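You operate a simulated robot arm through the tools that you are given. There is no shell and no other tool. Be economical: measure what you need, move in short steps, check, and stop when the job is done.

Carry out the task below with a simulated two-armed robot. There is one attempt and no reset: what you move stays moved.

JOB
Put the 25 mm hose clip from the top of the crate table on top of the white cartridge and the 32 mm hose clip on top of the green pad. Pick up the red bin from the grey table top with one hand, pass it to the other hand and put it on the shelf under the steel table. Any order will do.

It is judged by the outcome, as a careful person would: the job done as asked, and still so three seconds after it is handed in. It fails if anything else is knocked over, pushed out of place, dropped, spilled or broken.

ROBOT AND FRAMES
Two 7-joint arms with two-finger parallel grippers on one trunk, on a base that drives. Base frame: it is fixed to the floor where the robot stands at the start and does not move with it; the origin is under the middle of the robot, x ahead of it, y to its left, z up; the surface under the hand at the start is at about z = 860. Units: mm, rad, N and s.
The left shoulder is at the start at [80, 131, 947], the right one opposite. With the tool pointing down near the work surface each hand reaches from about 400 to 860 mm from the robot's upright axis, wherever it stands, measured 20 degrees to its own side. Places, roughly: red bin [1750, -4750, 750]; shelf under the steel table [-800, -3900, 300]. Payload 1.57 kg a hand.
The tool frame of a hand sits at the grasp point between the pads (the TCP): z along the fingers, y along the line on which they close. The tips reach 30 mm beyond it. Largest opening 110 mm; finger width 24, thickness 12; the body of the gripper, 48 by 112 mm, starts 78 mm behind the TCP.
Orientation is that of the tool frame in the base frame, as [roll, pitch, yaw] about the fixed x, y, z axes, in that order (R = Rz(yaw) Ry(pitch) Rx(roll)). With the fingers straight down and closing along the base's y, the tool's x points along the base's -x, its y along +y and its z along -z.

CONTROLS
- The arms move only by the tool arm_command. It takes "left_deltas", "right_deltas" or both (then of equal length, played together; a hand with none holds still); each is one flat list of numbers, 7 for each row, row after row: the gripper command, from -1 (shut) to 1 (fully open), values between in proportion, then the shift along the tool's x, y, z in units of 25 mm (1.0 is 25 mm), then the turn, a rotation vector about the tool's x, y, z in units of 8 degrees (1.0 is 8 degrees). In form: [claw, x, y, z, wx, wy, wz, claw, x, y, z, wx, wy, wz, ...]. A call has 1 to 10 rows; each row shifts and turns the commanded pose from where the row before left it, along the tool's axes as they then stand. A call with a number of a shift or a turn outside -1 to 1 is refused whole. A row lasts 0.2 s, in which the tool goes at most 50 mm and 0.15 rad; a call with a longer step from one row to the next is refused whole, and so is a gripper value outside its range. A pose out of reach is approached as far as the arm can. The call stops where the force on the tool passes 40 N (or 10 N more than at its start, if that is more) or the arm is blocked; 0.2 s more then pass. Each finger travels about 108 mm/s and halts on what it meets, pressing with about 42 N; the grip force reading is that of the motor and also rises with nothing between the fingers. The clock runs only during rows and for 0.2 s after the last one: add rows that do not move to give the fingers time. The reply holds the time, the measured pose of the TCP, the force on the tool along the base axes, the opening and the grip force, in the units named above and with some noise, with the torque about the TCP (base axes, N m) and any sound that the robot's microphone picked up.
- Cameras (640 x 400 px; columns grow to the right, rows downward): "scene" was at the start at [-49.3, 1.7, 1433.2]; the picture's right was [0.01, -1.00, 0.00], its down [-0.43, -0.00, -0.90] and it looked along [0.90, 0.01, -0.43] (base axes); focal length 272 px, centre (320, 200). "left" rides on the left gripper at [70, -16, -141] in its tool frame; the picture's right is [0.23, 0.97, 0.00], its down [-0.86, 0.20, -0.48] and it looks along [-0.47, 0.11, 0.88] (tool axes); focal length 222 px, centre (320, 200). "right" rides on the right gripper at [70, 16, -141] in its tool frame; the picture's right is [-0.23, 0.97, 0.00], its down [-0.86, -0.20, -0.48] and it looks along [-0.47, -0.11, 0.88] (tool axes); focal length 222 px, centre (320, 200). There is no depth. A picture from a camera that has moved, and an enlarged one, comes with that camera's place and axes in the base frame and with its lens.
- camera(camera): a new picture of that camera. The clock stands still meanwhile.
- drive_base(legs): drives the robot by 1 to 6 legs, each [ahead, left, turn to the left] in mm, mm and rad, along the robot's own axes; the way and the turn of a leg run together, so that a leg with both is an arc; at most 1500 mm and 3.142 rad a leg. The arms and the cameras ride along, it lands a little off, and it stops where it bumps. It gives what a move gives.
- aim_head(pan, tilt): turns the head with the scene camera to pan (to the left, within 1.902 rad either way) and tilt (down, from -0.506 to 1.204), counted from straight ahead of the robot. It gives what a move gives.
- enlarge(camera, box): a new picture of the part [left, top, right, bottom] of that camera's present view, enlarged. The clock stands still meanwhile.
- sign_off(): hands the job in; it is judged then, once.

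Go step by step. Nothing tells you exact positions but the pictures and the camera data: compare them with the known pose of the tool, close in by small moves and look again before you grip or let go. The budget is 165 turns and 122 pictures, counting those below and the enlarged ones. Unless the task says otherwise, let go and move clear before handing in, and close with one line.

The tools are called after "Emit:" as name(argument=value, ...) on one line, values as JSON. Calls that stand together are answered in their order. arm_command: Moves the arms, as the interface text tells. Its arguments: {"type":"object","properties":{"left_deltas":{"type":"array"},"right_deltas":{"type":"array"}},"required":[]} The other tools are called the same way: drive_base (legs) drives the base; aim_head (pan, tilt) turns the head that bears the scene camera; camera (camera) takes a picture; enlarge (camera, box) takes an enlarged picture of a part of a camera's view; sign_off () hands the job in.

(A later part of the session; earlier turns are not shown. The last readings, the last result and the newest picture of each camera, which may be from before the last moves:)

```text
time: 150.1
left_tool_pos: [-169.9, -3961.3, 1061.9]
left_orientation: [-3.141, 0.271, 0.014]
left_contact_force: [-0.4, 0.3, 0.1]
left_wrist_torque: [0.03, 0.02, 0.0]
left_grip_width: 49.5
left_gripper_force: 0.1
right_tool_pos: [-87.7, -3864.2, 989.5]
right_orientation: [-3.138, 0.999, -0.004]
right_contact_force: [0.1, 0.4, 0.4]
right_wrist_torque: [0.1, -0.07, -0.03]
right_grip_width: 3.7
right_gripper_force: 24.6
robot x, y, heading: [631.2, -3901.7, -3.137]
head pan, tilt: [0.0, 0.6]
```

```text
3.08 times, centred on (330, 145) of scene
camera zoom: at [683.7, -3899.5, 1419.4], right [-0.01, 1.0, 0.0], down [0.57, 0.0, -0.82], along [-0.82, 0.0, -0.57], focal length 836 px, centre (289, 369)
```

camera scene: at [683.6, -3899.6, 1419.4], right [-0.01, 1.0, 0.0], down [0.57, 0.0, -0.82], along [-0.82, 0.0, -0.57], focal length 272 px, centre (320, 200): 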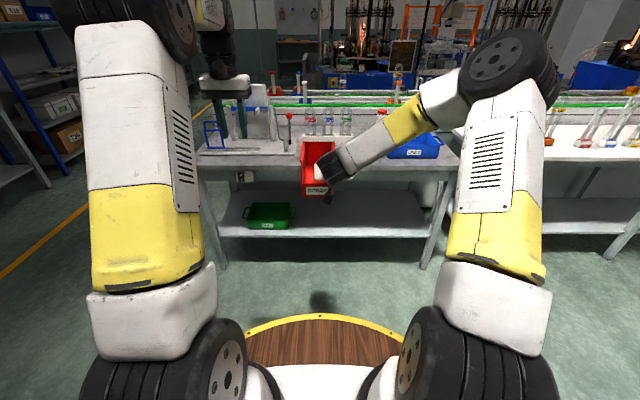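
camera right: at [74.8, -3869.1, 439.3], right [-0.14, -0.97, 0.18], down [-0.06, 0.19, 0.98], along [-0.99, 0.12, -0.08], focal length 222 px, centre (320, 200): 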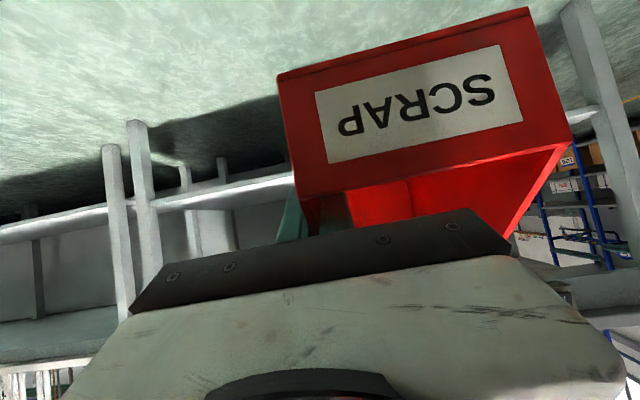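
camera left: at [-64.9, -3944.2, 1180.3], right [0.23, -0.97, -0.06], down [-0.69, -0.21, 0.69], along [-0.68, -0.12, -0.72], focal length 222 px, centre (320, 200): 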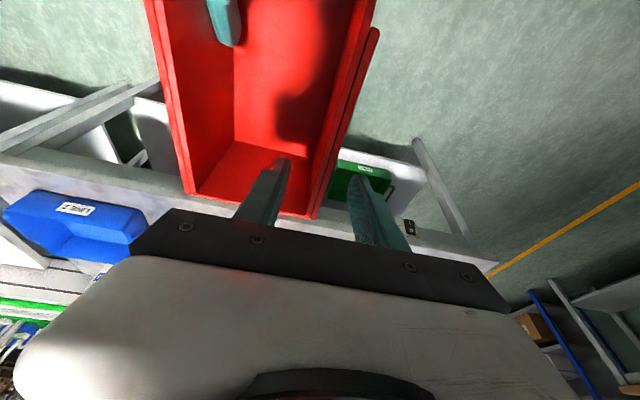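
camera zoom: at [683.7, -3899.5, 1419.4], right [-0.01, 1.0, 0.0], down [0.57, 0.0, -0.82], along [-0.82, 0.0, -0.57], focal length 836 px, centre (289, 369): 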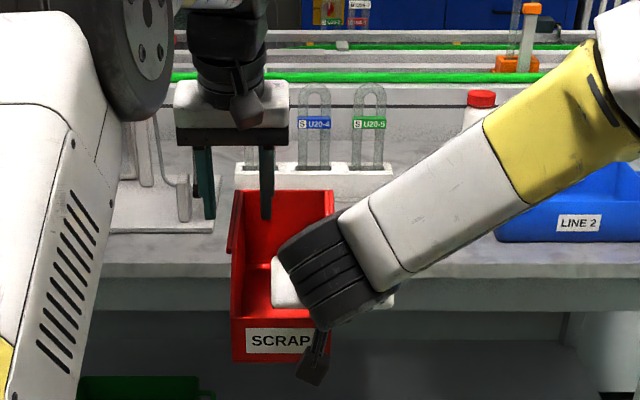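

Shift 6 mm left, descend 48 mm and close the left gripper gently.

Emit:
arm_command(left_deltas=[-0.1, 0, 0.23, 0, 0, 0, 0, -0.1, 0.25, 0, 0.94, 0, 0, 0, -0.1, 0.25, 0, 0.94, 0, 0, 0, -0.1, 0, 0, 0, 0, 0, 0, -0.6, 0, 0, 0, 0, 0, 0, -0.8, 0, 0, 0, 0, 0, 0, -1, 0, 0, 0, 0, 0, 0, -1, 0, 0, 0, 0, 0, 0])

```text
time: 151.8
left_tool_pos: [-169.9, -3960.6, 1014.1]
left_orientation: [-3.137, 0.273, 0.011]
left_contact_force: [9.3, 15.6, 0.9]
left_wrist_torque: [0.53, 0.57, -0.52]
left_grip_width: 4.1
left_gripper_force: 25.0
right_tool_pos: [-86.3, -3865.8, 991.9]
right_orientation: [-3.14, 1.0, -0.001]
right_contact_force: [-9.7, -13.9, -1.1]
right_wrist_torque: [-0.04, -0.93, 0.85]
right_grip_width: 4.0
right_gripper_force: 25.0
robot x, y, heading: [632.7, -3904.5, -3.135]
head pan, tilt: [0.0, 0.6]
```

Gripped. I relax the side force with a 4 mm shift, then open the right hand gradually.

Emit:
arm_command(left_deltas=[-1, 0, -0.16, 0, 0, 0, 0, -1, 0, 0, 0, 0, 0, 0])

Emit:
arm_command(right_deltas=[-0.8, 0, 0, 0, 0, 0, 0, -0.5, 0, 0, 0, 0, 0, 0, -0.2, 0, 0, 0, 0, 0, 0, -0.1, 0, 0, 0, 0, 0, 0, -0.1, 0, 0, 0, 0, 0, 0])

Emit:
camera(camera="right")

```text
time: 152.4
left_tool_pos: [-171.4, -3960.2, 1013.5]
left_orientation: [-3.141, 0.272, 0.014]
left_contact_force: [5.3, 13.0, 3.0]
left_wrist_torque: [1.04, -0.66, -0.72]
left_grip_width: 4.0
left_gripper_force: 24.9
right_tool_pos: [-86.6, -3864.4, 991.0]
right_orientation: [-3.138, 0.999, -0.004]
right_contact_force: [-3.6, -13.0, -2.2]
right_wrist_torque: [-0.41, 0.28, 1.32]
right_grip_width: 4.1
right_gripper_force: 24.6
robot x, y, heading: [634.8, -3899.4, -3.139]
head pan, tilt: [0.0, 0.6]
```

```text
time: 153.7
left_tool_pos: [-170.7, -3961.6, 1014.4]
left_orientation: [3.141, 0.272, 0.015]
left_contact_force: [0.1, 0.5, 0.0]
left_wrist_torque: [-0.06, 0.06, -0.03]
left_grip_width: 3.9
left_gripper_force: 24.1
right_tool_pos: [-86.5, -3863.5, 991.1]
right_orientation: [-3.139, 0.998, -0.003]
right_contact_force: [-0.5, 0.1, 0.7]
right_wrist_torque: [0.0, -0.02, 0.02]
right_grip_width: 49.4
right_gripper_force: 0.0
robot x, y, heading: [635.5, -3900.3, -3.14]
head pan, tilt: [0.0, 0.6]
```

```text
33 pictures are left
camera right: at [68.9, -3881.5, 1008.6], right [-0.13, -0.97, 0.19], down [-0.06, 0.2, 0.98], along [-0.99, 0.12, -0.08], focal length 222 px, centre (320, 200)
```

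right: 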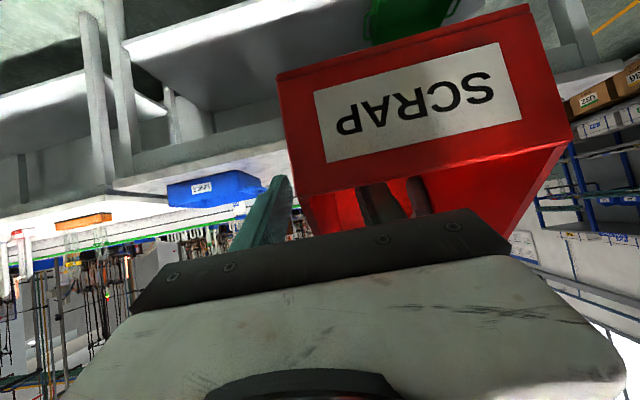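

Left holds the bin securely. The right hand backs out 100 mm, untilts to 30°, and comes to a new pre-grasp.

Emit:
arm_command(right_deltas=[-0.1, 0, 0, -1, 0, 0, 0, -0.1, 0, 0, -1, 0, 0, 0, -0.1, 0, 0, -1, 0, 0, 0, -0.1, 0, 0, -1, 0, 0, 0, -0.1, 0, 0, 0, 0, 0.85, 0, -0.1, 0, 0, 0, 0, 0.85, 0, -0.1, 0, 0, 0, 0, 0.85, 0, -0.1, 0, 0, 0, 0, 0.85, 0, -0.1, -0.6, 0, 0, 0, 0, 0, -0.1, -0.6, 0, 0, 0, 0, 0])

Emit:
arm_command(right_deltas=[-0.1, -0.8, 0, -0.1, 0, 0, 0, -0.1, 0, 0, 0, 0, 0, 0])

Emit:
camera(camera="right")

Emit:
enlarge(camera="scene", box=[240, 80, 420, 210])

```text
time: 155.8
left_tool_pos: [-171.1, -3961.2, 1014.0]
left_orientation: [-3.141, 0.272, 0.013]
left_contact_force: [-0.2, -0.7, -0.7]
left_wrist_torque: [-0.09, 0.09, -0.02]
left_grip_width: 4.0
left_gripper_force: 24.0
right_tool_pos: [-26.8, -3862.5, 1057.5]
right_orientation: [-3.14, 0.522, -0.006]
right_contact_force: [-0.2, 0.6, -0.4]
right_wrist_torque: [-0.01, -0.01, 0.0]
right_grip_width: 49.3
right_gripper_force: 0.2
robot x, y, heading: [634.3, -3897.8, -3.14]
head pan, tilt: [0.0, 0.6]
```

```text
time: 156.4
left_tool_pos: [-170.2, -3960.8, 1014.4]
left_orientation: [3.141, 0.273, 0.013]
left_contact_force: [-0.1, -1.3, 0.0]
left_wrist_torque: [-0.06, 0.11, -0.02]
left_grip_width: 4.0
left_gripper_force: 24.2
right_tool_pos: [-42.6, -3864.8, 1071.3]
right_orientation: [-3.14, 0.525, -0.006]
right_contact_force: [0.1, 0.0, 0.8]
right_wrist_torque: [-0.01, -0.05, -0.01]
right_grip_width: 49.4
right_gripper_force: 0.1
robot x, y, heading: [631.6, -3902.3, -3.137]
head pan, tilt: [0.0, 0.6]
```

```text
32 pictures are left
camera right: at [88.0, -3882.1, 1158.1], right [-0.2, -0.97, 0.11], down [-0.5, 0.2, 0.84], along [-0.84, 0.12, -0.53], focal length 222 px, centre (320, 200)
```

right: 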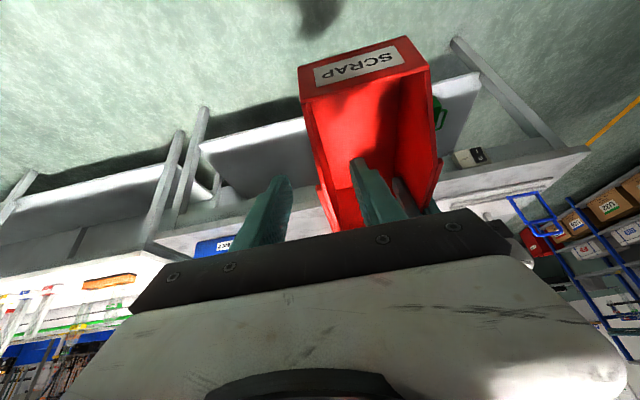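

```text
3.08 times, centred on (330, 145) of scene
camera zoom: at [683.7, -3899.5, 1419.4], right [-0.01, 1.0, 0.0], down [0.57, 0.0, -0.82], along [-0.82, 0.0, -0.57], focal length 836 px, centre (289, 369)
```

zoom: 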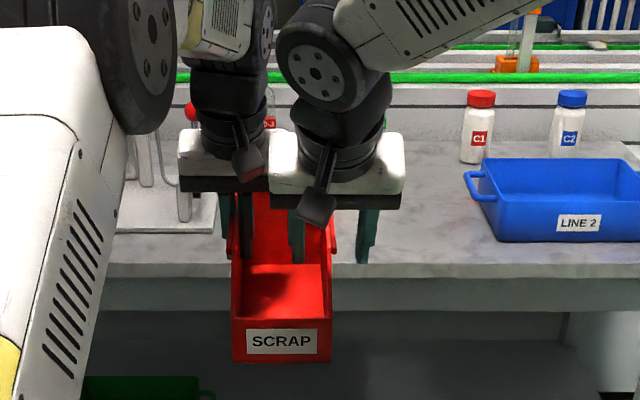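

Laterally aligned with the right wall. I advance 84 mm along the tool onto the wall.

Emit:
arm_command(right_deltas=[-0.1, 0.06, -0.12, 0.8, 0, 0, 0, -0.1, 0.05, 0, 0.84, 0, 0, 0, -0.1, 0.05, 0, 0.84, 0, 0, 0, -0.1, 0.05, 0, 0.84, 0, 0, 0, -0.1, 0, 0, 0, 0, 0, 0])

Emit:
camera(camera="right")

Emit:
enlarge(camera="scene", box=[240, 80, 420, 210])

```text
time: 157.7
left_tool_pos: [-170.7, -3961.7, 1014.3]
left_orientation: [-3.141, 0.273, 0.014]
left_contact_force: [-0.3, -0.5, -0.2]
left_wrist_torque: [-0.05, 0.05, 0.0]
left_grip_width: 3.6
left_gripper_force: 24.8
right_tool_pos: [-80.2, -3860.8, 992.9]
right_orientation: [-3.139, 0.523, -0.004]
right_contact_force: [-0.3, -0.5, -0.1]
right_wrist_torque: [0.01, 0.05, -0.03]
right_grip_width: 49.5
right_gripper_force: 0.1
robot x, y, heading: [633.9, -3898.9, -3.135]
head pan, tilt: [0.0, 0.6]
```

```text
30 pictures are left
camera right: at [50.8, -3878.0, 1081.5], right [-0.2, -0.97, 0.11], down [-0.5, 0.2, 0.84], along [-0.84, 0.12, -0.53], focal length 222 px, centre (320, 200)
```

right: 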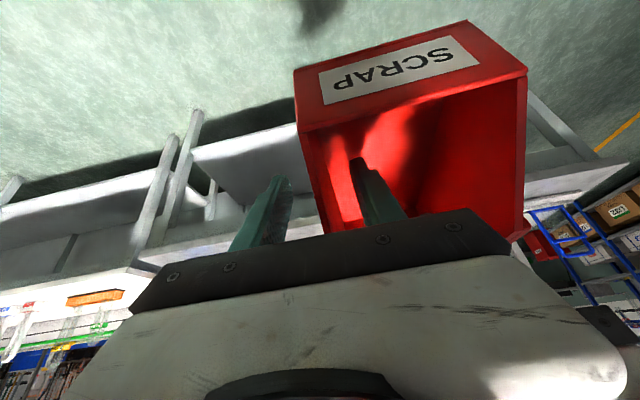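

```text
3.08 times, centred on (330, 145) of scene
camera zoom: at [683.8, -3899.5, 1419.4], right [-0.01, 1.0, 0.0], down [0.57, 0.0, -0.82], along [-0.82, 0.0, -0.57], focal length 836 px, centre (289, 369)
```

zoom: 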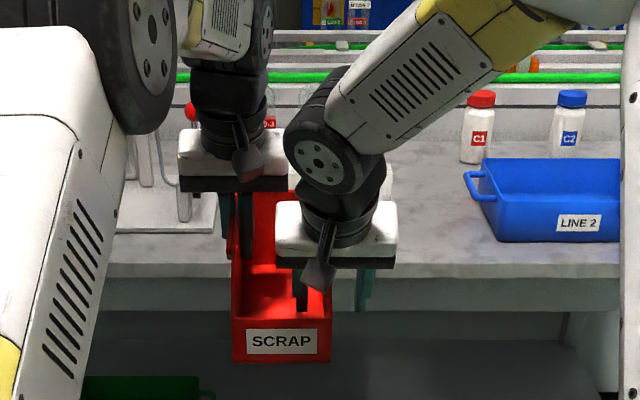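

Fingers straddle the right wall. Close the right gripper.

Emit:
arm_command(right_deltas=[-0.6, 0, 0, 0, 0, 0, 0, -0.8, 0, 0, 0, 0, 0, 0, -1, 0, 0, 0, 0, 0, 0, -1, 0, 0, 0, 0, 0, 0, -1, 0, 0, 0, 0, 0, 0])

```text
time: 158.8
left_tool_pos: [-169.1, -3959.3, 1014.9]
left_orientation: [-3.139, 0.272, 0.011]
left_contact_force: [0.7, 12.1, -1.1]
left_wrist_torque: [0.38, 0.7, 0.11]
left_grip_width: 4.0
left_gripper_force: 24.4
right_tool_pos: [-80.3, -3860.7, 994.6]
right_orientation: [-3.141, 0.522, -0.003]
right_contact_force: [-1.6, -12.5, 0.3]
right_wrist_torque: [-0.34, -0.54, 0.89]
right_grip_width: 4.1
right_gripper_force: 24.3
robot x, y, heading: [627.6, -3895.9, -3.138]
head pan, tilt: [0.0, 0.6]
```

Only 12 N of side load; I shift the right hand 3 mm to relax, then open the left and lift it clear.

Emit:
arm_command(right_deltas=[-1, 0, 0.12, 0, 0, 0, 0, -1, 0, 0, 0, 0, 0, 0])

Emit:
arm_command(left_deltas=[-0.8, 0, 0, 0, 0, 0, 0, -0.5, 0, 0, 0, 0, 0, 0, -0.25, 0, 0, 0, 0, 0, 0, -0.25, 0, 0, 0, 0, 0, 0])

Emit:
camera(camera="scene")

```text
time: 159.4
left_tool_pos: [-170.8, -3962.5, 1013.6]
left_orientation: [-3.141, 0.274, 0.014]
left_contact_force: [-5.9, 6.3, -1.5]
left_wrist_torque: [0.77, -0.37, -0.09]
left_grip_width: 3.8
left_gripper_force: 24.5
right_tool_pos: [-79.3, -3864.2, 994.4]
right_orientation: [-3.14, 0.523, -0.007]
right_contact_force: [4.8, -5.9, 1.9]
right_wrist_torque: [-0.95, 0.76, 1.21]
right_grip_width: 4.5
right_gripper_force: 24.8
robot x, y, heading: [634.0, -3899.4, -3.137]
head pan, tilt: [0.0, 0.6]
```

```text
time: 160.4
left_tool_pos: [-170.8, -3963.3, 1014.0]
left_orientation: [3.14, 0.272, 0.014]
left_contact_force: [-0.4, -0.9, -0.4]
left_wrist_torque: [0.0, 0.02, -0.03]
left_grip_width: 41.3
left_gripper_force: 0.0
right_tool_pos: [-80.3, -3863.7, 993.4]
right_orientation: [3.141, 0.523, -0.005]
right_contact_force: [0.0, 0.4, -0.2]
right_wrist_torque: [0.09, -0.1, 0.0]
right_grip_width: 3.8
right_gripper_force: 24.6
robot x, y, heading: [635.8, -3900.1, -3.135]
head pan, tilt: [0.0, 0.6]
```

```text
28 pictures are left
camera scene: at [683.7, -3899.5, 1419.4], right [-0.01, 1.0, 0.0], down [0.57, 0.0, -0.82], along [-0.82, 0.0, -0.57], focal length 272 px, centre (320, 200)
```

scene: 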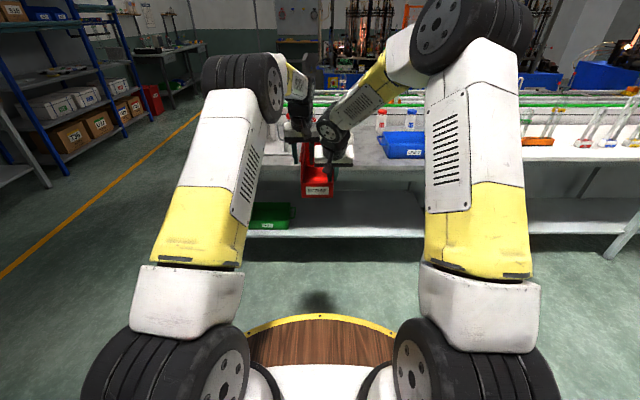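

Right holds the bin alone. I lift the left hand away and tuck it back and high.

Emit:
arm_command(left_deltas=[-0.25, -0.2, 0, -0.7, 0, 0, 0, -0.25, -0.259, 0, -0.966, 0, 0, 0, -0.25, -0.259, 0, -0.966, 0, 0, 0, -0.25, -0.259, 0, -0.966, 0, 0, 0, -0.25, -0.259, 0, -0.966, 0, 0, 0, -0.25, -0.259, 0, -0.966, 0, 0, 0, -0.25, 0, 1, 0, 0, 0.9, 0, -0.25, 0, 1, 0, 0, 0.9, 0, -0.25, 0.8, 1, 0, 0, 0, 0, -0.25, 0.8, 1, 0, 0, 0, 0])

Emit:
arm_command(left_deltas=[-0.25, 1, 1, 0, 0, 0, 0, -0.25, 1, 1, 0, 0, 0, 0, -0.25, 1, 0.5, -0.3, 0, 0, 0, -0.25, 1, 0.5, -0.3, 0, 0, 0, -0.25, 1, 0, -0.3, 0, 0, 0, -0.25, 1, 0, -0.3, 0, 0, 0, -0.25, 1, 0, 0, 0, 0, 0, -0.25, 1, 0, 0, 0, 0, 0])

```text
time: 162.7
left_tool_pos: [-133.7, -4017.8, 1142.4]
left_orientation: [3.141, 0.02, 0.013]
left_contact_force: [0.0, 0.5, -0.2]
left_wrist_torque: [-0.02, -0.01, 0.01]
left_grip_width: 41.4
left_gripper_force: 0.1
left hand out of reach, approached as far as the arm can: row 7, 8, 9, 10
right_tool_pos: [-81.1, -3864.1, 994.8]
right_orientation: [-3.141, 0.525, -0.005]
right_contact_force: [0.9, 0.4, -0.1]
right_wrist_torque: [0.07, -0.09, 0.03]
right_grip_width: 4.1
right_gripper_force: 24.3
robot x, y, heading: [636.5, -3901.0, -3.134]
head pan, tilt: [0.0, 0.6]
```

```text
time: 164.4
left_tool_pos: [-34.4, -4082.6, 1203.1]
left_orientation: [-3.14, 0.021, 0.015]
left_contact_force: [0.3, -0.2, -0.5]
left_wrist_torque: [0.0, -0.02, 0.0]
left_grip_width: 41.2
left_gripper_force: 0.1
left hand out of reach, approached as far as the arm can: row 1, 2, 3, 4, 5
right_tool_pos: [-80.7, -3864.6, 993.3]
right_orientation: [-3.14, 0.524, -0.005]
right_contact_force: [0.3, 1.6, -2.0]
right_wrist_torque: [0.09, -0.1, 0.0]
right_grip_width: 3.9
right_gripper_force: 24.3
robot x, y, heading: [634.0, -3902.9, -3.138]
head pan, tilt: [0.0, 0.6]
```

Now lower the bin with the right hand (30° tilt), while the left retracts further.

Emit:
arm_command(right_deltas=[-1, 0.4, 0, 0.6, 0, 0, 0, -1, 0.61, -0.05, 0.96, 0, 0, 0, -1, 0.61, -0.05, 0.96, 0, 0, 0, -1, 0.61, -0.05, 0.96, 0, 0, 0, -1, 0.61, -0.05, 0.96, 0, 0, 0, -1, 0.61, -0.05, 0.96, 0, 0, 0, -1, 0.61, -0.05, 0.96, 0, 0, 0, -1, 0.61, -0.05, 0.96, 0, 0, 0, -1, 0.61, -0.05, 0.96, 0, 0, 0, -1, 0.61, -0.05, 0.96, 0, 0, 0], left_deltas=[-0.25, 1, 0.4, 0, 0, 0, 0, -0.25, 1, 0.4, 0, 0, 0, 0, -0.25, 1, 0.4, 0, 0, 0, 0, -0.25, 1, 0.4, 0, 0, 0, 0, -0.25, 1, 0.4, 0, 0, 0, 0, -0.25, 0, 0, 0, 0, 0, 0, -0.25, 0, 0, 0, 0, 0, 0, -0.25, 0, 0, 0, 0, 0, 0, -0.25, 0, 0, 0, 0, 0, 0, -0.25, 0, 0, 0, 0, 0, 0])

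Emit:
arm_command(right_deltas=[-1, 0.61, -0.05, 0.96, 0, 0, 0, -1, 0.61, -0.05, 0.96, 0, 0, 0, -1, 0.61, -0.05, 0.96, 0, 0, 0, -1, 0.61, -0.05, 0.96, 0, 0, 0, -1, 0.61, -0.05, 0.96, 0, 0, 0, -1, 0.61, -0.05, 0.96, 0, 0, 0, -1, 0.61, 0, 0.96, 0, 0, 0, -1, 0.61, 0, 0.96, 0, 0, 0, -1, 0.61, 0, 0.96, 0, 0, 0])

```text
time: 166.7
left_tool_pos: [92.4, -4132.2, 1201.4]
left_orientation: [-3.141, 0.021, 0.012]
left_contact_force: [0.6, 0.2, 0.6]
left_wrist_torque: [0.01, 0.02, 0.01]
left_grip_width: 41.4
left_gripper_force: 0.0
right_tool_pos: [-69.8, -3852.4, 722.0]
right_orientation: [-3.141, 0.523, -0.006]
right_contact_force: [0.2, 0.4, -2.1]
right_wrist_torque: [0.08, -0.07, -0.02]
right_grip_width: 4.0
right_gripper_force: 24.5
robot x, y, heading: [636.8, -3897.8, -3.135]
head pan, tilt: [0.0, 0.6]
```

```text
time: 168.7
left_tool_pos: [91.6, -4131.9, 1202.1]
left_orientation: [-3.141, 0.021, 0.014]
left_contact_force: [0.7, -0.1, 1.1]
left_wrist_torque: [-0.01, -0.01, -0.03]
left_grip_width: 41.3
left_gripper_force: 0.1
right_tool_pos: [-61.4, -3844.3, 464.6]
right_orientation: [-3.14, 0.523, -0.006]
right_contact_force: [-0.4, 0.1, -1.1]
right_wrist_torque: [0.09, -0.08, 0.03]
right_grip_width: 3.8
right_gripper_force: 24.4
robot x, y, heading: [630.0, -3899.9, -3.137]
head pan, tilt: [0.0, 0.6]
```

z 465 without limits. Lower another 75 mm to test.

Emit:
arm_command(right_deltas=[-1, 0.5, 0, 0.866, 0, 0, 0, -1, 0.5, 0, 0.866, 0, 0, 0, -1, 0.5, 0, 0.866, 0, 0, 0, -1, 0.2, 0, 0.346, 0, 0, 0, -1, 0, 0, 0, 0, 0, 0])

Emit:
camera(camera="scene")

Emit:
camera(camera="right")

```text
time: 169.8
left_tool_pos: [91.7, -4133.1, 1200.3]
left_orientation: [3.14, 0.021, 0.014]
left_contact_force: [0.8, 0.1, -0.3]
left_wrist_torque: [0.0, -0.01, -0.01]
left_grip_width: 41.4
left_gripper_force: 0.1
right_tool_pos: [-58.3, -3844.9, 381.2]
right_orientation: [-3.14, 0.523, -0.005]
right_contact_force: [0.1, -0.1, -1.1]
right_wrist_torque: [0.05, -0.08, 0.03]
right_grip_width: 4.1
right_gripper_force: 24.0
robot x, y, heading: [634.9, -3899.6, -3.138]
head pan, tilt: [0.0, 0.6]
```

```text
27 pictures are left
camera scene: at [683.8, -3899.6, 1419.4], right [-0.01, 1.0, 0.0], down [0.57, 0.0, -0.82], along [-0.82, 0.0, -0.57], focal length 272 px, centre (320, 200)
```

scene: 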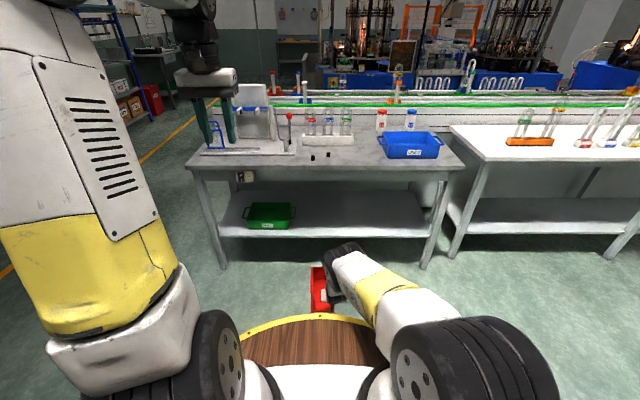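

```text
26 pictures are left
camera right: at [71.3, -3862.0, 468.4], right [-0.2, -0.97, 0.11], down [-0.5, 0.2, 0.84], along [-0.84, 0.12, -0.53], focal length 222 px, centre (320, 200)
```

right: 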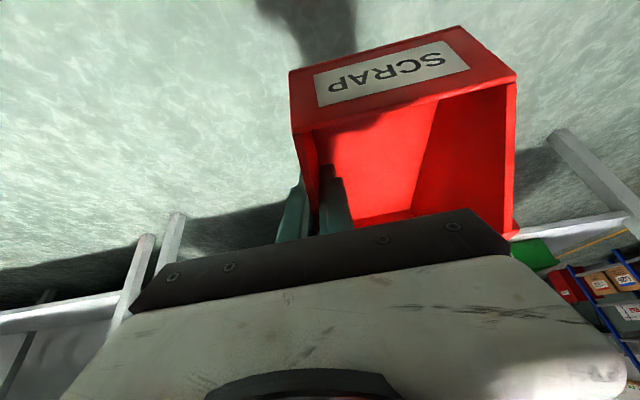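

Low reach works with this tilt. I check where the elbow is relative to the table edge before driving in.

Emit:
enlarge(camera="scene", box=[290, 220, 450, 330])

Emit:
camera(camera="left")

```text
3.64 times, centred on (370, 275) of scene
camera zoom: at [683.8, -3899.6, 1419.4], right [-0.01, 1.0, 0.0], down [0.57, 0.0, -0.82], along [-0.82, 0.0, -0.57], focal length 988 px, centre (138, -73)
```

zoom: 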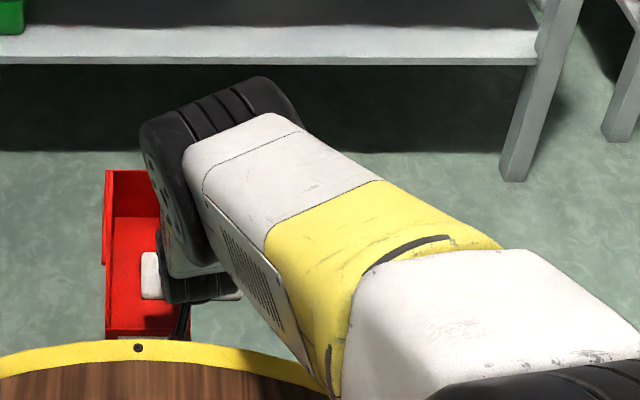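

```text
24 pictures are left
camera left: at [164.3, -4115.8, 1341.8], right [0.24, -0.97, -0.01], down [-0.84, -0.21, 0.5], along [-0.48, -0.11, -0.87], focal length 222 px, centre (320, 200)
```

left: 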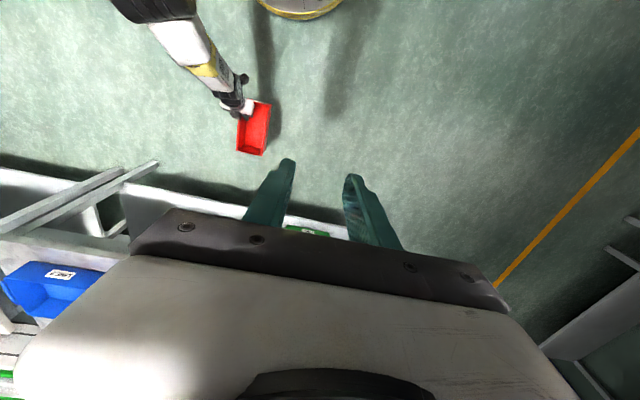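

Elbow is at f≈439, z≈880, so it will stay clear of the table edge. I raise 15 mm and drive ahead 330 mm, then check against the shelf.

Emit:
arm_command(right_deltas=[-1, -0.3, 0, -0.52, 0, 0, 0, -1, 0, 0, 0, 0, 0, 0])

Emit:
drive_base(legs=[[330, 0, 0]])

Emit:
camera(camera="scene")

Emit:
camera(camera="right")

```text
time: 170.4
left_tool_pos: [91.2, -4133.0, 1201.2]
left_orientation: [3.14, 0.02, 0.013]
left_contact_force: [-0.1, -0.2, -0.6]
left_wrist_torque: [0.04, 0.0, 0.02]
left_grip_width: 41.4
left_gripper_force: 0.1
right_tool_pos: [-59.2, -3845.0, 395.3]
right_orientation: [-3.14, 0.524, -0.005]
right_contact_force: [0.2, -0.1, -1.5]
right_wrist_torque: [0.07, -0.03, -0.04]
right_grip_width: 3.7
right_gripper_force: 24.7
robot x, y, heading: [635.6, -3903.5, -3.139]
head pan, tilt: [0.0, 0.6]
```

```text
time: 172.6
left_tool_pos: [-243.8, -4125.1, 1202.7]
left_orientation: [3.14, 0.02, 0.003]
left_contact_force: [0.7, -0.9, -0.6]
left_wrist_torque: [-0.02, -0.02, 0.05]
left_grip_width: 41.5
left_gripper_force: 0.1
right_tool_pos: [-392.0, -3834.7, 395.0]
right_orientation: [-3.14, 0.523, -0.018]
right_contact_force: [-0.3, -0.1, -1.7]
right_wrist_torque: [0.08, -0.04, 0.0]
right_grip_width: 3.8
right_gripper_force: 24.7
robot x, y, heading: [300.3, -3902.5, 3.134]
head pan, tilt: [0.0, 0.6]
```

```text
23 pictures are left
camera scene: at [351.2, -3900.0, 1419.4], right [0.01, 1.0, 0.0], down [0.57, 0.0, -0.82], along [-0.82, 0.01, -0.57], focal length 272 px, centre (320, 200)
```

scene: 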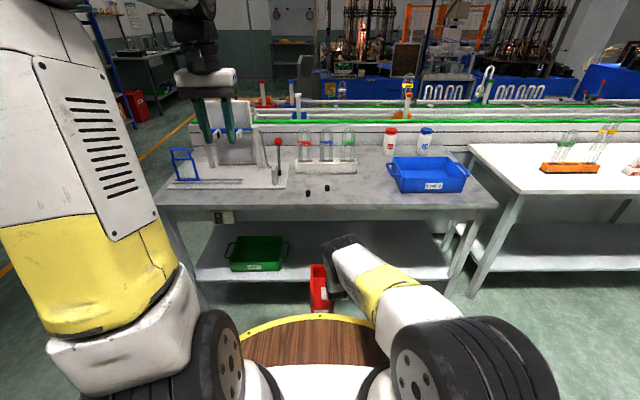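

```text
22 pictures are left
camera right: at [-261.2, -3854.9, 483.1], right [-0.22, -0.97, 0.11], down [-0.5, 0.21, 0.84], along [-0.84, 0.13, -0.53], focal length 222 px, centre (320, 200)
```

right: 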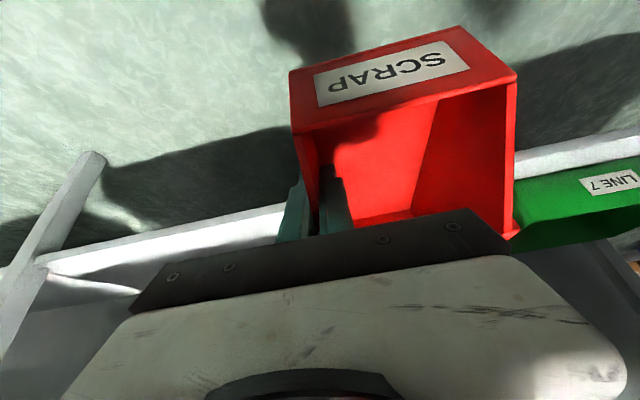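

Bin bottom (~328) is above the shelf (~300). I drive ahead 120 mm, check, then the rest.

Emit:
drive_base(legs=[[120, 0, 0]])

Emit:
enlarge(camera="scene", box=[200, 180, 480, 340])

Emit:
camera(camera="right")

```text
time: 173.9
left_tool_pos: [-364.1, -4126.5, 1200.5]
left_orientation: [3.141, 0.02, 0.003]
left_contact_force: [0.0, 1.0, 0.2]
left_wrist_torque: [0.0, -0.01, 0.0]
left_grip_width: 41.3
left_gripper_force: 0.0
right_tool_pos: [-513.2, -3838.0, 394.9]
right_orientation: [-3.139, 0.524, -0.016]
right_contact_force: [0.5, 0.3, -2.1]
right_wrist_torque: [0.09, -0.05, 0.01]
right_grip_width: 3.9
right_gripper_force: 25.2
robot x, y, heading: [180.7, -3900.4, 3.138]
head pan, tilt: [0.0, 0.6]
```

```text
2.29 times, centred on (340, 260) of scene
camera zoom: at [230.1, -3899.2, 1419.4], right [0.0, 1.0, 0.0], down [0.57, 0.0, -0.82], along [-0.82, 0.0, -0.57], focal length 621 px, centre (274, 63)
```

zoom: 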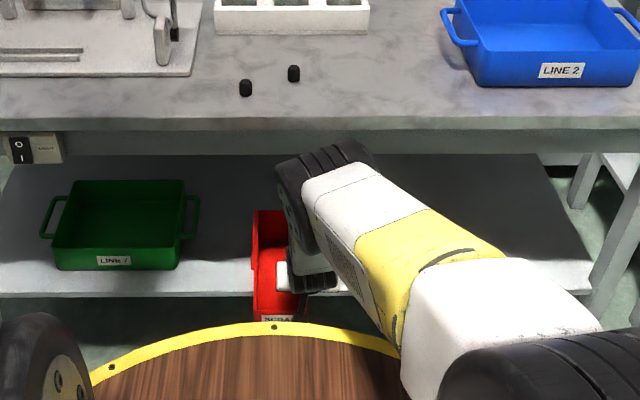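

```text
20 pictures are left
camera right: at [-382.3, -3855.7, 483.1], right [-0.21, -0.97, 0.11], down [-0.5, 0.21, 0.84], along [-0.84, 0.12, -0.53], focal length 222 px, centre (320, 200)
```

right: 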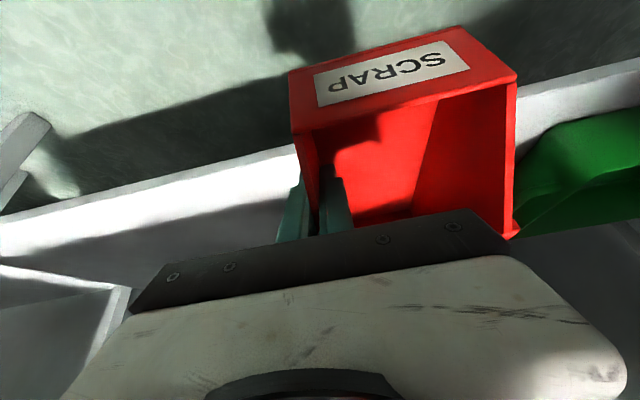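

All clear. Drive the remaining 122 mm.

Emit:
drive_base(legs=[[122, 0, 0]])

Emit:
camera(camera="right")

Emit:
camera(camera="scene")

```text
time: 175.1
left_tool_pos: [-488.3, -4125.2, 1201.5]
left_orientation: [3.141, 0.021, 0.003]
left_contact_force: [-0.2, 0.2, -0.3]
left_wrist_torque: [-0.02, 0.0, 0.04]
left_grip_width: 41.3
left_gripper_force: 0.1
right_tool_pos: [-636.8, -3835.6, 395.9]
right_orientation: [-3.141, 0.525, -0.017]
right_contact_force: [0.8, 0.1, -1.5]
right_wrist_torque: [0.04, -0.06, 0.02]
right_grip_width: 3.8
right_gripper_force: 24.5
robot x, y, heading: [58.4, -3900.3, 3.139]
head pan, tilt: [0.0, 0.6]
```

```text
19 pictures are left
camera right: at [-506.7, -3854.9, 483.0], right [-0.21, -0.97, 0.11], down [-0.5, 0.21, 0.84], along [-0.84, 0.12, -0.53], focal length 222 px, centre (320, 200)
```

right: 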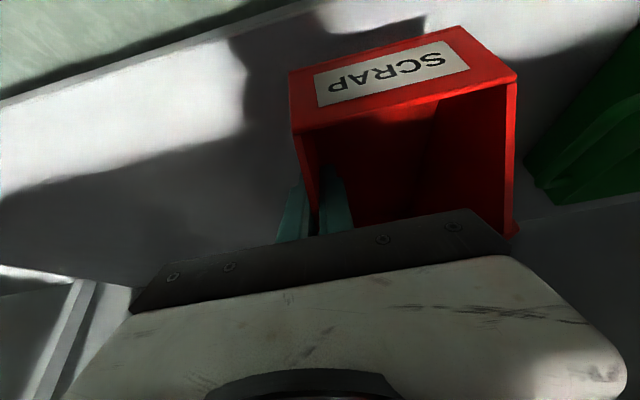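

```text
18 pictures are left
camera scene: at [105.6, -3898.7, 1419.4], right [0.0, 1.0, 0.0], down [0.57, 0.0, -0.82], along [-0.82, 0.0, -0.57], focal length 272 px, centre (320, 200)
```

scene: 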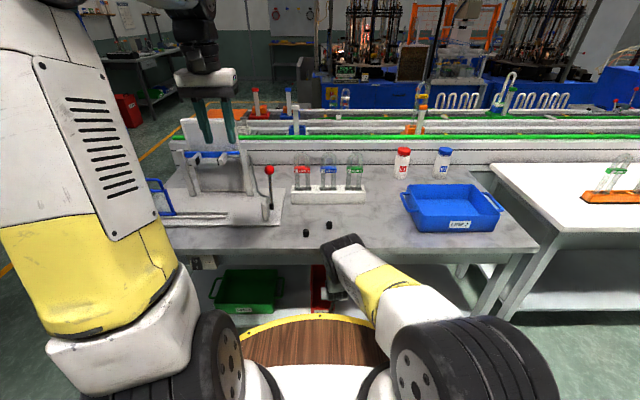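

The bin is fully over the shelf. Lower 18 mm, then small steps until contact.

Emit:
arm_command(right_deltas=[-1, 0.18, 0, 0.312, 0, 0, 0, -1, 0.18, 0, 0.312, 0, 0, 0, -1, 0, 0, 0, 0, 0, 0])

Emit:
arm_command(right_deltas=[-1, 0.06, 0, 0.104, 0, 0, 0, -1, 0, 0, 0, 0, 0, 0])

Emit:
arm_command(right_deltas=[-1, 0.06, 0, 0.104, 0, 0, 0, -1, 0, 0, 0, 0, 0, 0])

```text
time: 175.9
left_tool_pos: [-488.9, -4125.3, 1200.7]
left_orientation: [3.142, 0.021, 0.002]
left_contact_force: [-0.6, 0.1, -0.2]
left_wrist_torque: [0.02, 0.01, 0.01]
left_grip_width: 41.3
left_gripper_force: 0.1
right_tool_pos: [-636.9, -3834.4, 379.0]
right_orientation: [-3.139, 0.523, -0.016]
right_contact_force: [0.9, 0.1, -1.7]
right_wrist_torque: [0.07, -0.05, -0.03]
right_grip_width: 3.9
right_gripper_force: 24.6
robot x, y, heading: [58.5, -3897.0, 3.135]
head pan, tilt: [0.0, 0.6]
```

```text
time: 176.5
left_tool_pos: [-488.2, -4124.7, 1201.9]
left_orientation: [3.139, 0.021, 0.002]
left_contact_force: [0.1, -0.3, 0.2]
left_wrist_torque: [0.0, 0.0, -0.04]
left_grip_width: 41.4
left_gripper_force: 0.0
right_tool_pos: [-636.3, -3835.2, 374.8]
right_orientation: [-3.138, 0.524, -0.017]
right_contact_force: [0.2, 0.3, -1.6]
right_wrist_torque: [0.06, -0.06, 0.01]
right_grip_width: 4.0
right_gripper_force: 25.2
robot x, y, heading: [56.7, -3899.5, 3.136]
head pan, tilt: [0.0, 0.6]
```

```text
time: 177.1
left_tool_pos: [-489.4, -4125.5, 1202.2]
left_orientation: [3.141, 0.022, 0.003]
left_contact_force: [0.1, 0.2, 0.0]
left_wrist_torque: [-0.02, -0.02, 0.02]
left_grip_width: 41.2
left_gripper_force: 0.0
right_tool_pos: [-637.2, -3835.8, 371.2]
right_orientation: [-3.139, 0.523, -0.016]
right_contact_force: [-0.1, 0.5, -1.6]
right_wrist_torque: [0.08, -0.01, -0.02]
right_grip_width: 4.1
right_gripper_force: 24.7
robot x, y, heading: [57.4, -3902.4, 3.137]
head pan, tilt: [0.0, 0.6]
```

Emit:
arm_command(right_deltas=[-1, 0.06, 0, 0.104, 0, 0, 0, -1, 0, 0, 0, 0, 0, 0])

Emit:
arm_command(right_deltas=[-1, 0.05, 0, 0.087, 0, 0, 0, -1, 0, 0, 0, 0, 0, 0])

Emit:
camera(camera="right")

```text
time: 177.7
left_tool_pos: [-487.8, -4126.4, 1201.9]
left_orientation: [-3.141, 0.02, 0.004]
left_contact_force: [0.0, 0.4, -0.3]
left_wrist_torque: [-0.01, -0.02, 0.01]
left_grip_width: 41.5
left_gripper_force: 0.1
right_tool_pos: [-637.2, -3834.1, 369.2]
right_orientation: [-3.138, 0.522, -0.017]
right_contact_force: [-0.3, -0.1, -2.0]
right_wrist_torque: [0.05, -0.07, -0.04]
right_grip_width: 3.6
right_gripper_force: 24.7
robot x, y, heading: [52.8, -3898.4, 3.138]
head pan, tilt: [0.0, 0.6]
```

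```text
time: 178.3
left_tool_pos: [-488.0, -4125.5, 1201.6]
left_orientation: [-3.141, 0.022, 0.002]
left_contact_force: [-0.2, 0.9, -1.1]
left_wrist_torque: [0.03, 0.0, 0.04]
left_grip_width: 41.3
left_gripper_force: 0.1
right_tool_pos: [-638.0, -3834.6, 366.3]
right_orientation: [-3.139, 0.522, -0.015]
right_contact_force: [0.6, -0.2, -1.9]
right_wrist_torque: [0.07, -0.07, -0.02]
right_grip_width: 3.9
right_gripper_force: 25.0
robot x, y, heading: [55.9, -3899.0, 3.136]
head pan, tilt: [0.0, 0.6]
```

```text
17 pictures are left
camera right: at [-505.7, -3854.6, 453.6], right [-0.21, -0.97, 0.11], down [-0.5, 0.21, 0.84], along [-0.84, 0.12, -0.53], focal length 222 px, centre (320, 200)
```

right: 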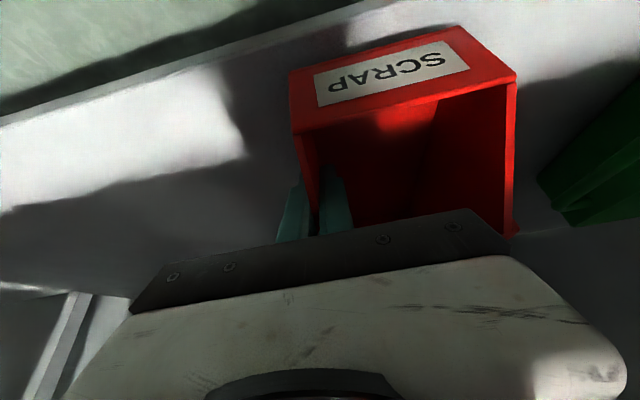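

Not yet touching. Continue in 3 mm steps.

Emit:
arm_command(right_deltas=[-1, 0.06, 0, 0.104, 0, 0, 0, -1, 0, 0, 0, 0, 0, 0])

Emit:
arm_command(right_deltas=[-1, 0.06, 0, 0.104, 0, 0, 0, -1, 0, 0, 0, 0, 0, 0])

Emit:
arm_command(right_deltas=[-1, 0.06, 0, 0.104, 0, 0, 0, -1, 0, 0, 0, 0, 0, 0])

```text
time: 178.9
left_tool_pos: [-489.5, -4125.2, 1201.2]
left_orientation: [3.141, 0.022, 0.004]
left_contact_force: [-0.5, 0.0, 0.1]
left_wrist_torque: [-0.01, -0.04, 0.0]
left_grip_width: 41.4
left_gripper_force: 0.1
right_tool_pos: [-636.7, -3835.9, 365.8]
right_orientation: [-3.138, 0.523, -0.016]
right_contact_force: [0.4, -0.2, -2.7]
right_wrist_torque: [0.06, -0.06, 0.01]
right_grip_width: 3.7
right_gripper_force: 24.7
right hand out of reach, approached as far as the arm can: row 1
robot x, y, heading: [54.6, -3900.0, 3.131]
head pan, tilt: [0.0, 0.6]
```

```text
time: 179.5
left_tool_pos: [-489.2, -4126.0, 1203.1]
left_orientation: [-3.141, 0.021, 0.004]
left_contact_force: [-0.5, 0.4, 0.0]
left_wrist_torque: [0.02, -0.03, 0.0]
left_grip_width: 40.9
left_gripper_force: 0.2
right_tool_pos: [-636.0, -3834.7, 365.7]
right_orientation: [-3.139, 0.522, -0.016]
right_contact_force: [0.4, 0.4, -1.5]
right_wrist_torque: [0.05, -0.04, 0.01]
right_grip_width: 3.9
right_gripper_force: 24.5
right hand out of reach, approached as far as the arm can: row 1
robot x, y, heading: [56.0, -3900.1, 3.133]
head pan, tilt: [0.0, 0.6]
```

```text
time: 180.1
left_tool_pos: [-488.0, -4125.7, 1201.8]
left_orientation: [3.142, 0.021, 0.004]
left_contact_force: [1.5, -0.5, -0.4]
left_wrist_torque: [0.03, 0.01, -0.01]
left_grip_width: 41.1
left_gripper_force: 0.1
right_tool_pos: [-636.9, -3835.1, 364.9]
right_orientation: [-3.14, 0.524, -0.016]
right_contact_force: [-0.3, -0.2, -2.4]
right_wrist_torque: [0.04, -0.05, 0.06]
right_grip_width: 4.0
right_gripper_force: 25.0
robot x, y, heading: [56.5, -3898.6, 3.133]
head pan, tilt: [0.0, 0.6]
```

Reach limit at z≈365, still no contact. I draw the hand back 30 mm in the robot frame (gives lower reach), then advance the base 18 mm.

Emit:
arm_command(right_deltas=[-1, 0.52, 0, -0.3, 0, 0, 0, -1, 0.52, 0, -0.3, 0, 0, 0, -1, 0, 0, 0, 0, 0, 0])

Emit:
drive_base(legs=[[18, 0, 0]])

Emit:
enlarge(camera="scene", box=[260, 220, 420, 330])

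```text
time: 180.9
left_tool_pos: [-488.1, -4125.3, 1201.5]
left_orientation: [3.142, 0.02, 0.003]
left_contact_force: [-1.1, 0.6, 0.6]
left_wrist_torque: [-0.02, 0.03, -0.02]
left_grip_width: 41.3
left_gripper_force: 0.0
right_tool_pos: [-605.5, -3835.8, 365.1]
right_orientation: [-3.139, 0.523, -0.014]
right_contact_force: [-0.3, 0.7, -1.1]
right_wrist_torque: [0.08, -0.04, -0.03]
right_grip_width: 3.5
right_gripper_force: 24.6
robot x, y, heading: [57.4, -3899.7, 3.137]
head pan, tilt: [0.0, 0.6]
```

```text
time: 181.7
left_tool_pos: [-506.9, -4125.4, 1201.5]
left_orientation: [3.142, 0.022, 0.004]
left_contact_force: [0.9, 0.0, -0.1]
left_wrist_torque: [-0.04, 0.02, 0.0]
left_grip_width: 41.4
left_gripper_force: 0.1
right_tool_pos: [-624.5, -3837.1, 365.1]
right_orientation: [-3.14, 0.52, -0.016]
right_contact_force: [0.2, 0.3, -1.2]
right_wrist_torque: [0.05, -0.11, -0.01]
right_grip_width: 3.7
right_gripper_force: 24.6
robot x, y, heading: [37.0, -3901.4, 3.144]
head pan, tilt: [0.0, 0.6]
```

```text
3.64 times, centred on (340, 275) of scene
camera zoom: at [87.4, -3898.6, 1419.4], right [0.0, 1.0, 0.0], down [0.57, 0.0, -0.82], along [-0.82, 0.0, -0.57], focal length 988 px, centre (247, -73)
```

zoom: 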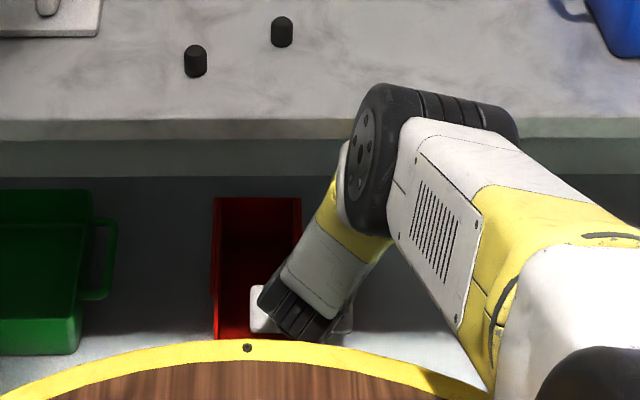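

Clear of the table edge. Continue lowering in 3 mm steps.

Emit:
arm_command(right_deltas=[-1, 0.06, 0, 0.104, 0, 0, 0, -1, 0, 0, 0, 0, 0, 0])

Emit:
arm_command(right_deltas=[-1, 0.06, 0, 0.104, 0, 0, 0, -1, 0, 0, 0, 0, 0, 0])

Emit:
arm_command(right_deltas=[-1, 0.06, 0, 0.104, 0, 0, 0, -1, 0, 0, 0, 0, 0, 0])

Emit:
camera(camera="right")

```text
time: 182.3
left_tool_pos: [-507.4, -4125.7, 1202.0]
left_orientation: [-3.141, 0.021, 0.003]
left_contact_force: [-0.2, -0.7, -0.5]
left_wrist_torque: [0.02, -0.01, -0.02]
left_grip_width: 41.3
left_gripper_force: 0.1
right_tool_pos: [-624.4, -3836.1, 362.0]
right_orientation: [-3.139, 0.521, -0.016]
right_contact_force: [-0.1, -0.1, -1.6]
right_wrist_torque: [0.1, -0.08, -0.01]
right_grip_width: 3.8
right_gripper_force: 24.5
robot x, y, heading: [36.3, -3901.6, 3.136]
head pan, tilt: [0.0, 0.6]
```

```text
time: 182.9
left_tool_pos: [-505.8, -4125.4, 1201.0]
left_orientation: [3.141, 0.02, 0.004]
left_contact_force: [0.7, 0.0, 0.1]
left_wrist_torque: [0.02, -0.01, 0.01]
left_grip_width: 41.3
left_gripper_force: 0.1
right_tool_pos: [-624.6, -3837.3, 358.5]
right_orientation: [-3.14, 0.523, -0.016]
right_contact_force: [0.3, 0.2, -1.5]
right_wrist_torque: [0.05, -0.06, -0.01]
right_grip_width: 3.9
right_gripper_force: 24.9
robot x, y, heading: [33.8, -3901.4, 3.137]
head pan, tilt: [0.0, 0.6]
```

```text
time: 183.5
left_tool_pos: [-507.7, -4125.1, 1201.3]
left_orientation: [3.141, 0.022, 0.002]
left_contact_force: [-0.5, -0.4, -0.5]
left_wrist_torque: [-0.01, 0.01, 0.03]
left_grip_width: 41.4
left_gripper_force: 0.0
right_tool_pos: [-623.4, -3836.0, 355.9]
right_orientation: [-3.139, 0.524, -0.016]
right_contact_force: [0.9, -0.5, -1.1]
right_wrist_torque: [0.08, -0.09, -0.01]
right_grip_width: 3.7
right_gripper_force: 25.0
robot x, y, heading: [35.0, -3900.3, 3.135]
head pan, tilt: [0.0, 0.6]
```

```text
15 pictures are left
camera right: at [-494.2, -3855.2, 443.0], right [-0.21, -0.97, 0.11], down [-0.5, 0.21, 0.84], along [-0.84, 0.12, -0.53], focal length 222 px, centre (320, 200)
```

right: 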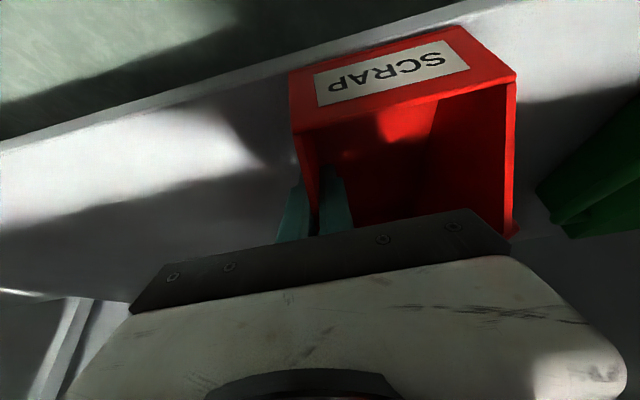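

The bin's front is only ~10 mm inside the shelf edge; I advance 25 mm more, then continue down.

Emit:
drive_base(legs=[[25, 0, 0]])

Emit:
arm_command(right_deltas=[-1, 0.06, 0, 0.104, 0, 0, 0, -1, 0, 0, 0, 0, 0, 0])

Emit:
arm_command(right_deltas=[-1, 0.06, 0, 0.104, 0, 0, 0, -1, 0, 0, 0, 0, 0, 0])

Emit:
arm_command(right_deltas=[-1, 0.06, 0, 0.104, 0, 0, 0, -1, 0, 0, 0, 0, 0, 0])

```text
time: 184.3
left_tool_pos: [-531.6, -4125.2, 1202.1]
left_orientation: [-3.141, 0.023, 0.001]
left_contact_force: [0.4, -0.5, 0.5]
left_wrist_torque: [-0.01, 0.0, -0.03]
left_grip_width: 41.1
left_gripper_force: 0.1
right_tool_pos: [-649.2, -3837.0, 355.4]
right_orientation: [-3.139, 0.521, -0.015]
right_contact_force: [0.3, 0.0, -1.2]
right_wrist_torque: [0.07, -0.07, -0.01]
right_grip_width: 3.8
right_gripper_force: 25.0
robot x, y, heading: [11.9, -3905.4, 3.133]
head pan, tilt: [0.0, 0.6]
```

```text
time: 184.9
left_tool_pos: [-531.4, -4125.2, 1202.3]
left_orientation: [3.141, 0.02, 0.003]
left_contact_force: [0.6, 0.6, -0.4]
left_wrist_torque: [-0.02, -0.01, 0.01]
left_grip_width: 41.3
left_gripper_force: 0.0
right_tool_pos: [-649.1, -3836.9, 353.8]
right_orientation: [-3.14, 0.522, -0.015]
right_contact_force: [-1.0, 0.1, -1.5]
right_wrist_torque: [0.07, -0.08, 0.02]
right_grip_width: 3.9
right_gripper_force: 24.3
robot x, y, heading: [11.9, -3899.7, 3.135]
head pan, tilt: [0.0, 0.6]
```

```text
time: 185.5
left_tool_pos: [-532.4, -4125.3, 1201.3]
left_orientation: [3.141, 0.021, 0.005]
left_contact_force: [0.3, -0.2, -0.3]
left_wrist_torque: [0.0, 0.02, 0.01]
left_grip_width: 41.2
left_gripper_force: 0.0
right_tool_pos: [-647.7, -3835.4, 351.1]
right_orientation: [-3.141, 0.522, -0.016]
right_contact_force: [1.4, -0.2, 0.0]
right_wrist_torque: [-0.1, -0.21, 0.09]
right_grip_width: 4.0
right_gripper_force: 24.9
robot x, y, heading: [18.7, -3898.0, 3.142]
head pan, tilt: [0.0, 0.6]
```

```text
time: 186.1
left_tool_pos: [-531.0, -4125.4, 1201.6]
left_orientation: [3.141, 0.023, 0.003]
left_contact_force: [-0.3, -0.1, -0.2]
left_wrist_torque: [-0.01, 0.01, -0.02]
left_grip_width: 41.2
left_gripper_force: 0.1
right_tool_pos: [-648.6, -3835.7, 349.9]
right_orientation: [-3.14, 0.521, -0.015]
right_contact_force: [0.2, 0.2, 0.3]
right_wrist_torque: [-0.09, -0.18, 0.05]
right_grip_width: 3.7
right_gripper_force: 24.4
right hand out of reach, approached as far as the arm can: row 1
robot x, y, heading: [12.0, -3900.1, 3.138]
head pan, tilt: [0.0, 0.6]
```

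The shelf now carries the bin's weight (force has gone from −1.7 N to ~0). One look before release.

Emit:
camera(camera="right")

```text
14 pictures are left
camera right: at [-518.3, -3854.9, 438.1], right [-0.21, -0.97, 0.11], down [-0.5, 0.21, 0.84], along [-0.84, 0.12, -0.53], focal length 222 px, centre (320, 200)
```

right: 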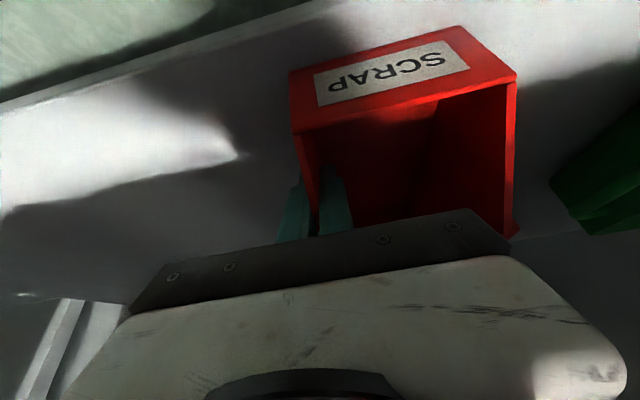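

Bin is ~35 mm inside the edge. Open the right gripper gradually.

Emit:
arm_command(right_deltas=[-0.85, 0, 0, 0, 0, 0, 0, -0.7, 0, 0, 0, 0, 0, 0, -0.5, 0, 0, 0, 0, 0, 0, -0.3, 0, 0, 0, 0, 0, 0, -0.2, 0, 0, 0, 0, 0, 0])

Emit:
camera(camera="right")

```text
time: 187.3
left_tool_pos: [-531.8, -4125.3, 1202.4]
left_orientation: [3.14, 0.02, 0.003]
left_contact_force: [-0.1, 0.0, -0.1]
left_wrist_torque: [-0.01, -0.01, 0.0]
left_grip_width: 41.4
left_gripper_force: 0.0
right_tool_pos: [-649.4, -3835.4, 351.2]
right_orientation: [-3.141, 0.521, -0.016]
right_contact_force: [0.0, 0.0, 0.2]
right_wrist_torque: [0.0, 0.01, 0.03]
right_grip_width: 44.0
right_gripper_force: 0.0
robot x, y, heading: [13.7, -3900.5, 3.144]
head pan, tilt: [0.0, 0.6]
```

```text
13 pictures are left
camera right: at [-518.3, -3854.9, 438.1], right [-0.21, -0.97, 0.11], down [-0.5, 0.21, 0.84], along [-0.84, 0.12, -0.53], focal length 222 px, centre (320, 200)
```

right: 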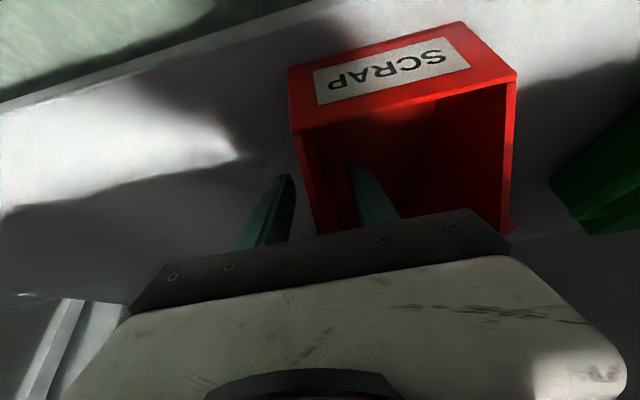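

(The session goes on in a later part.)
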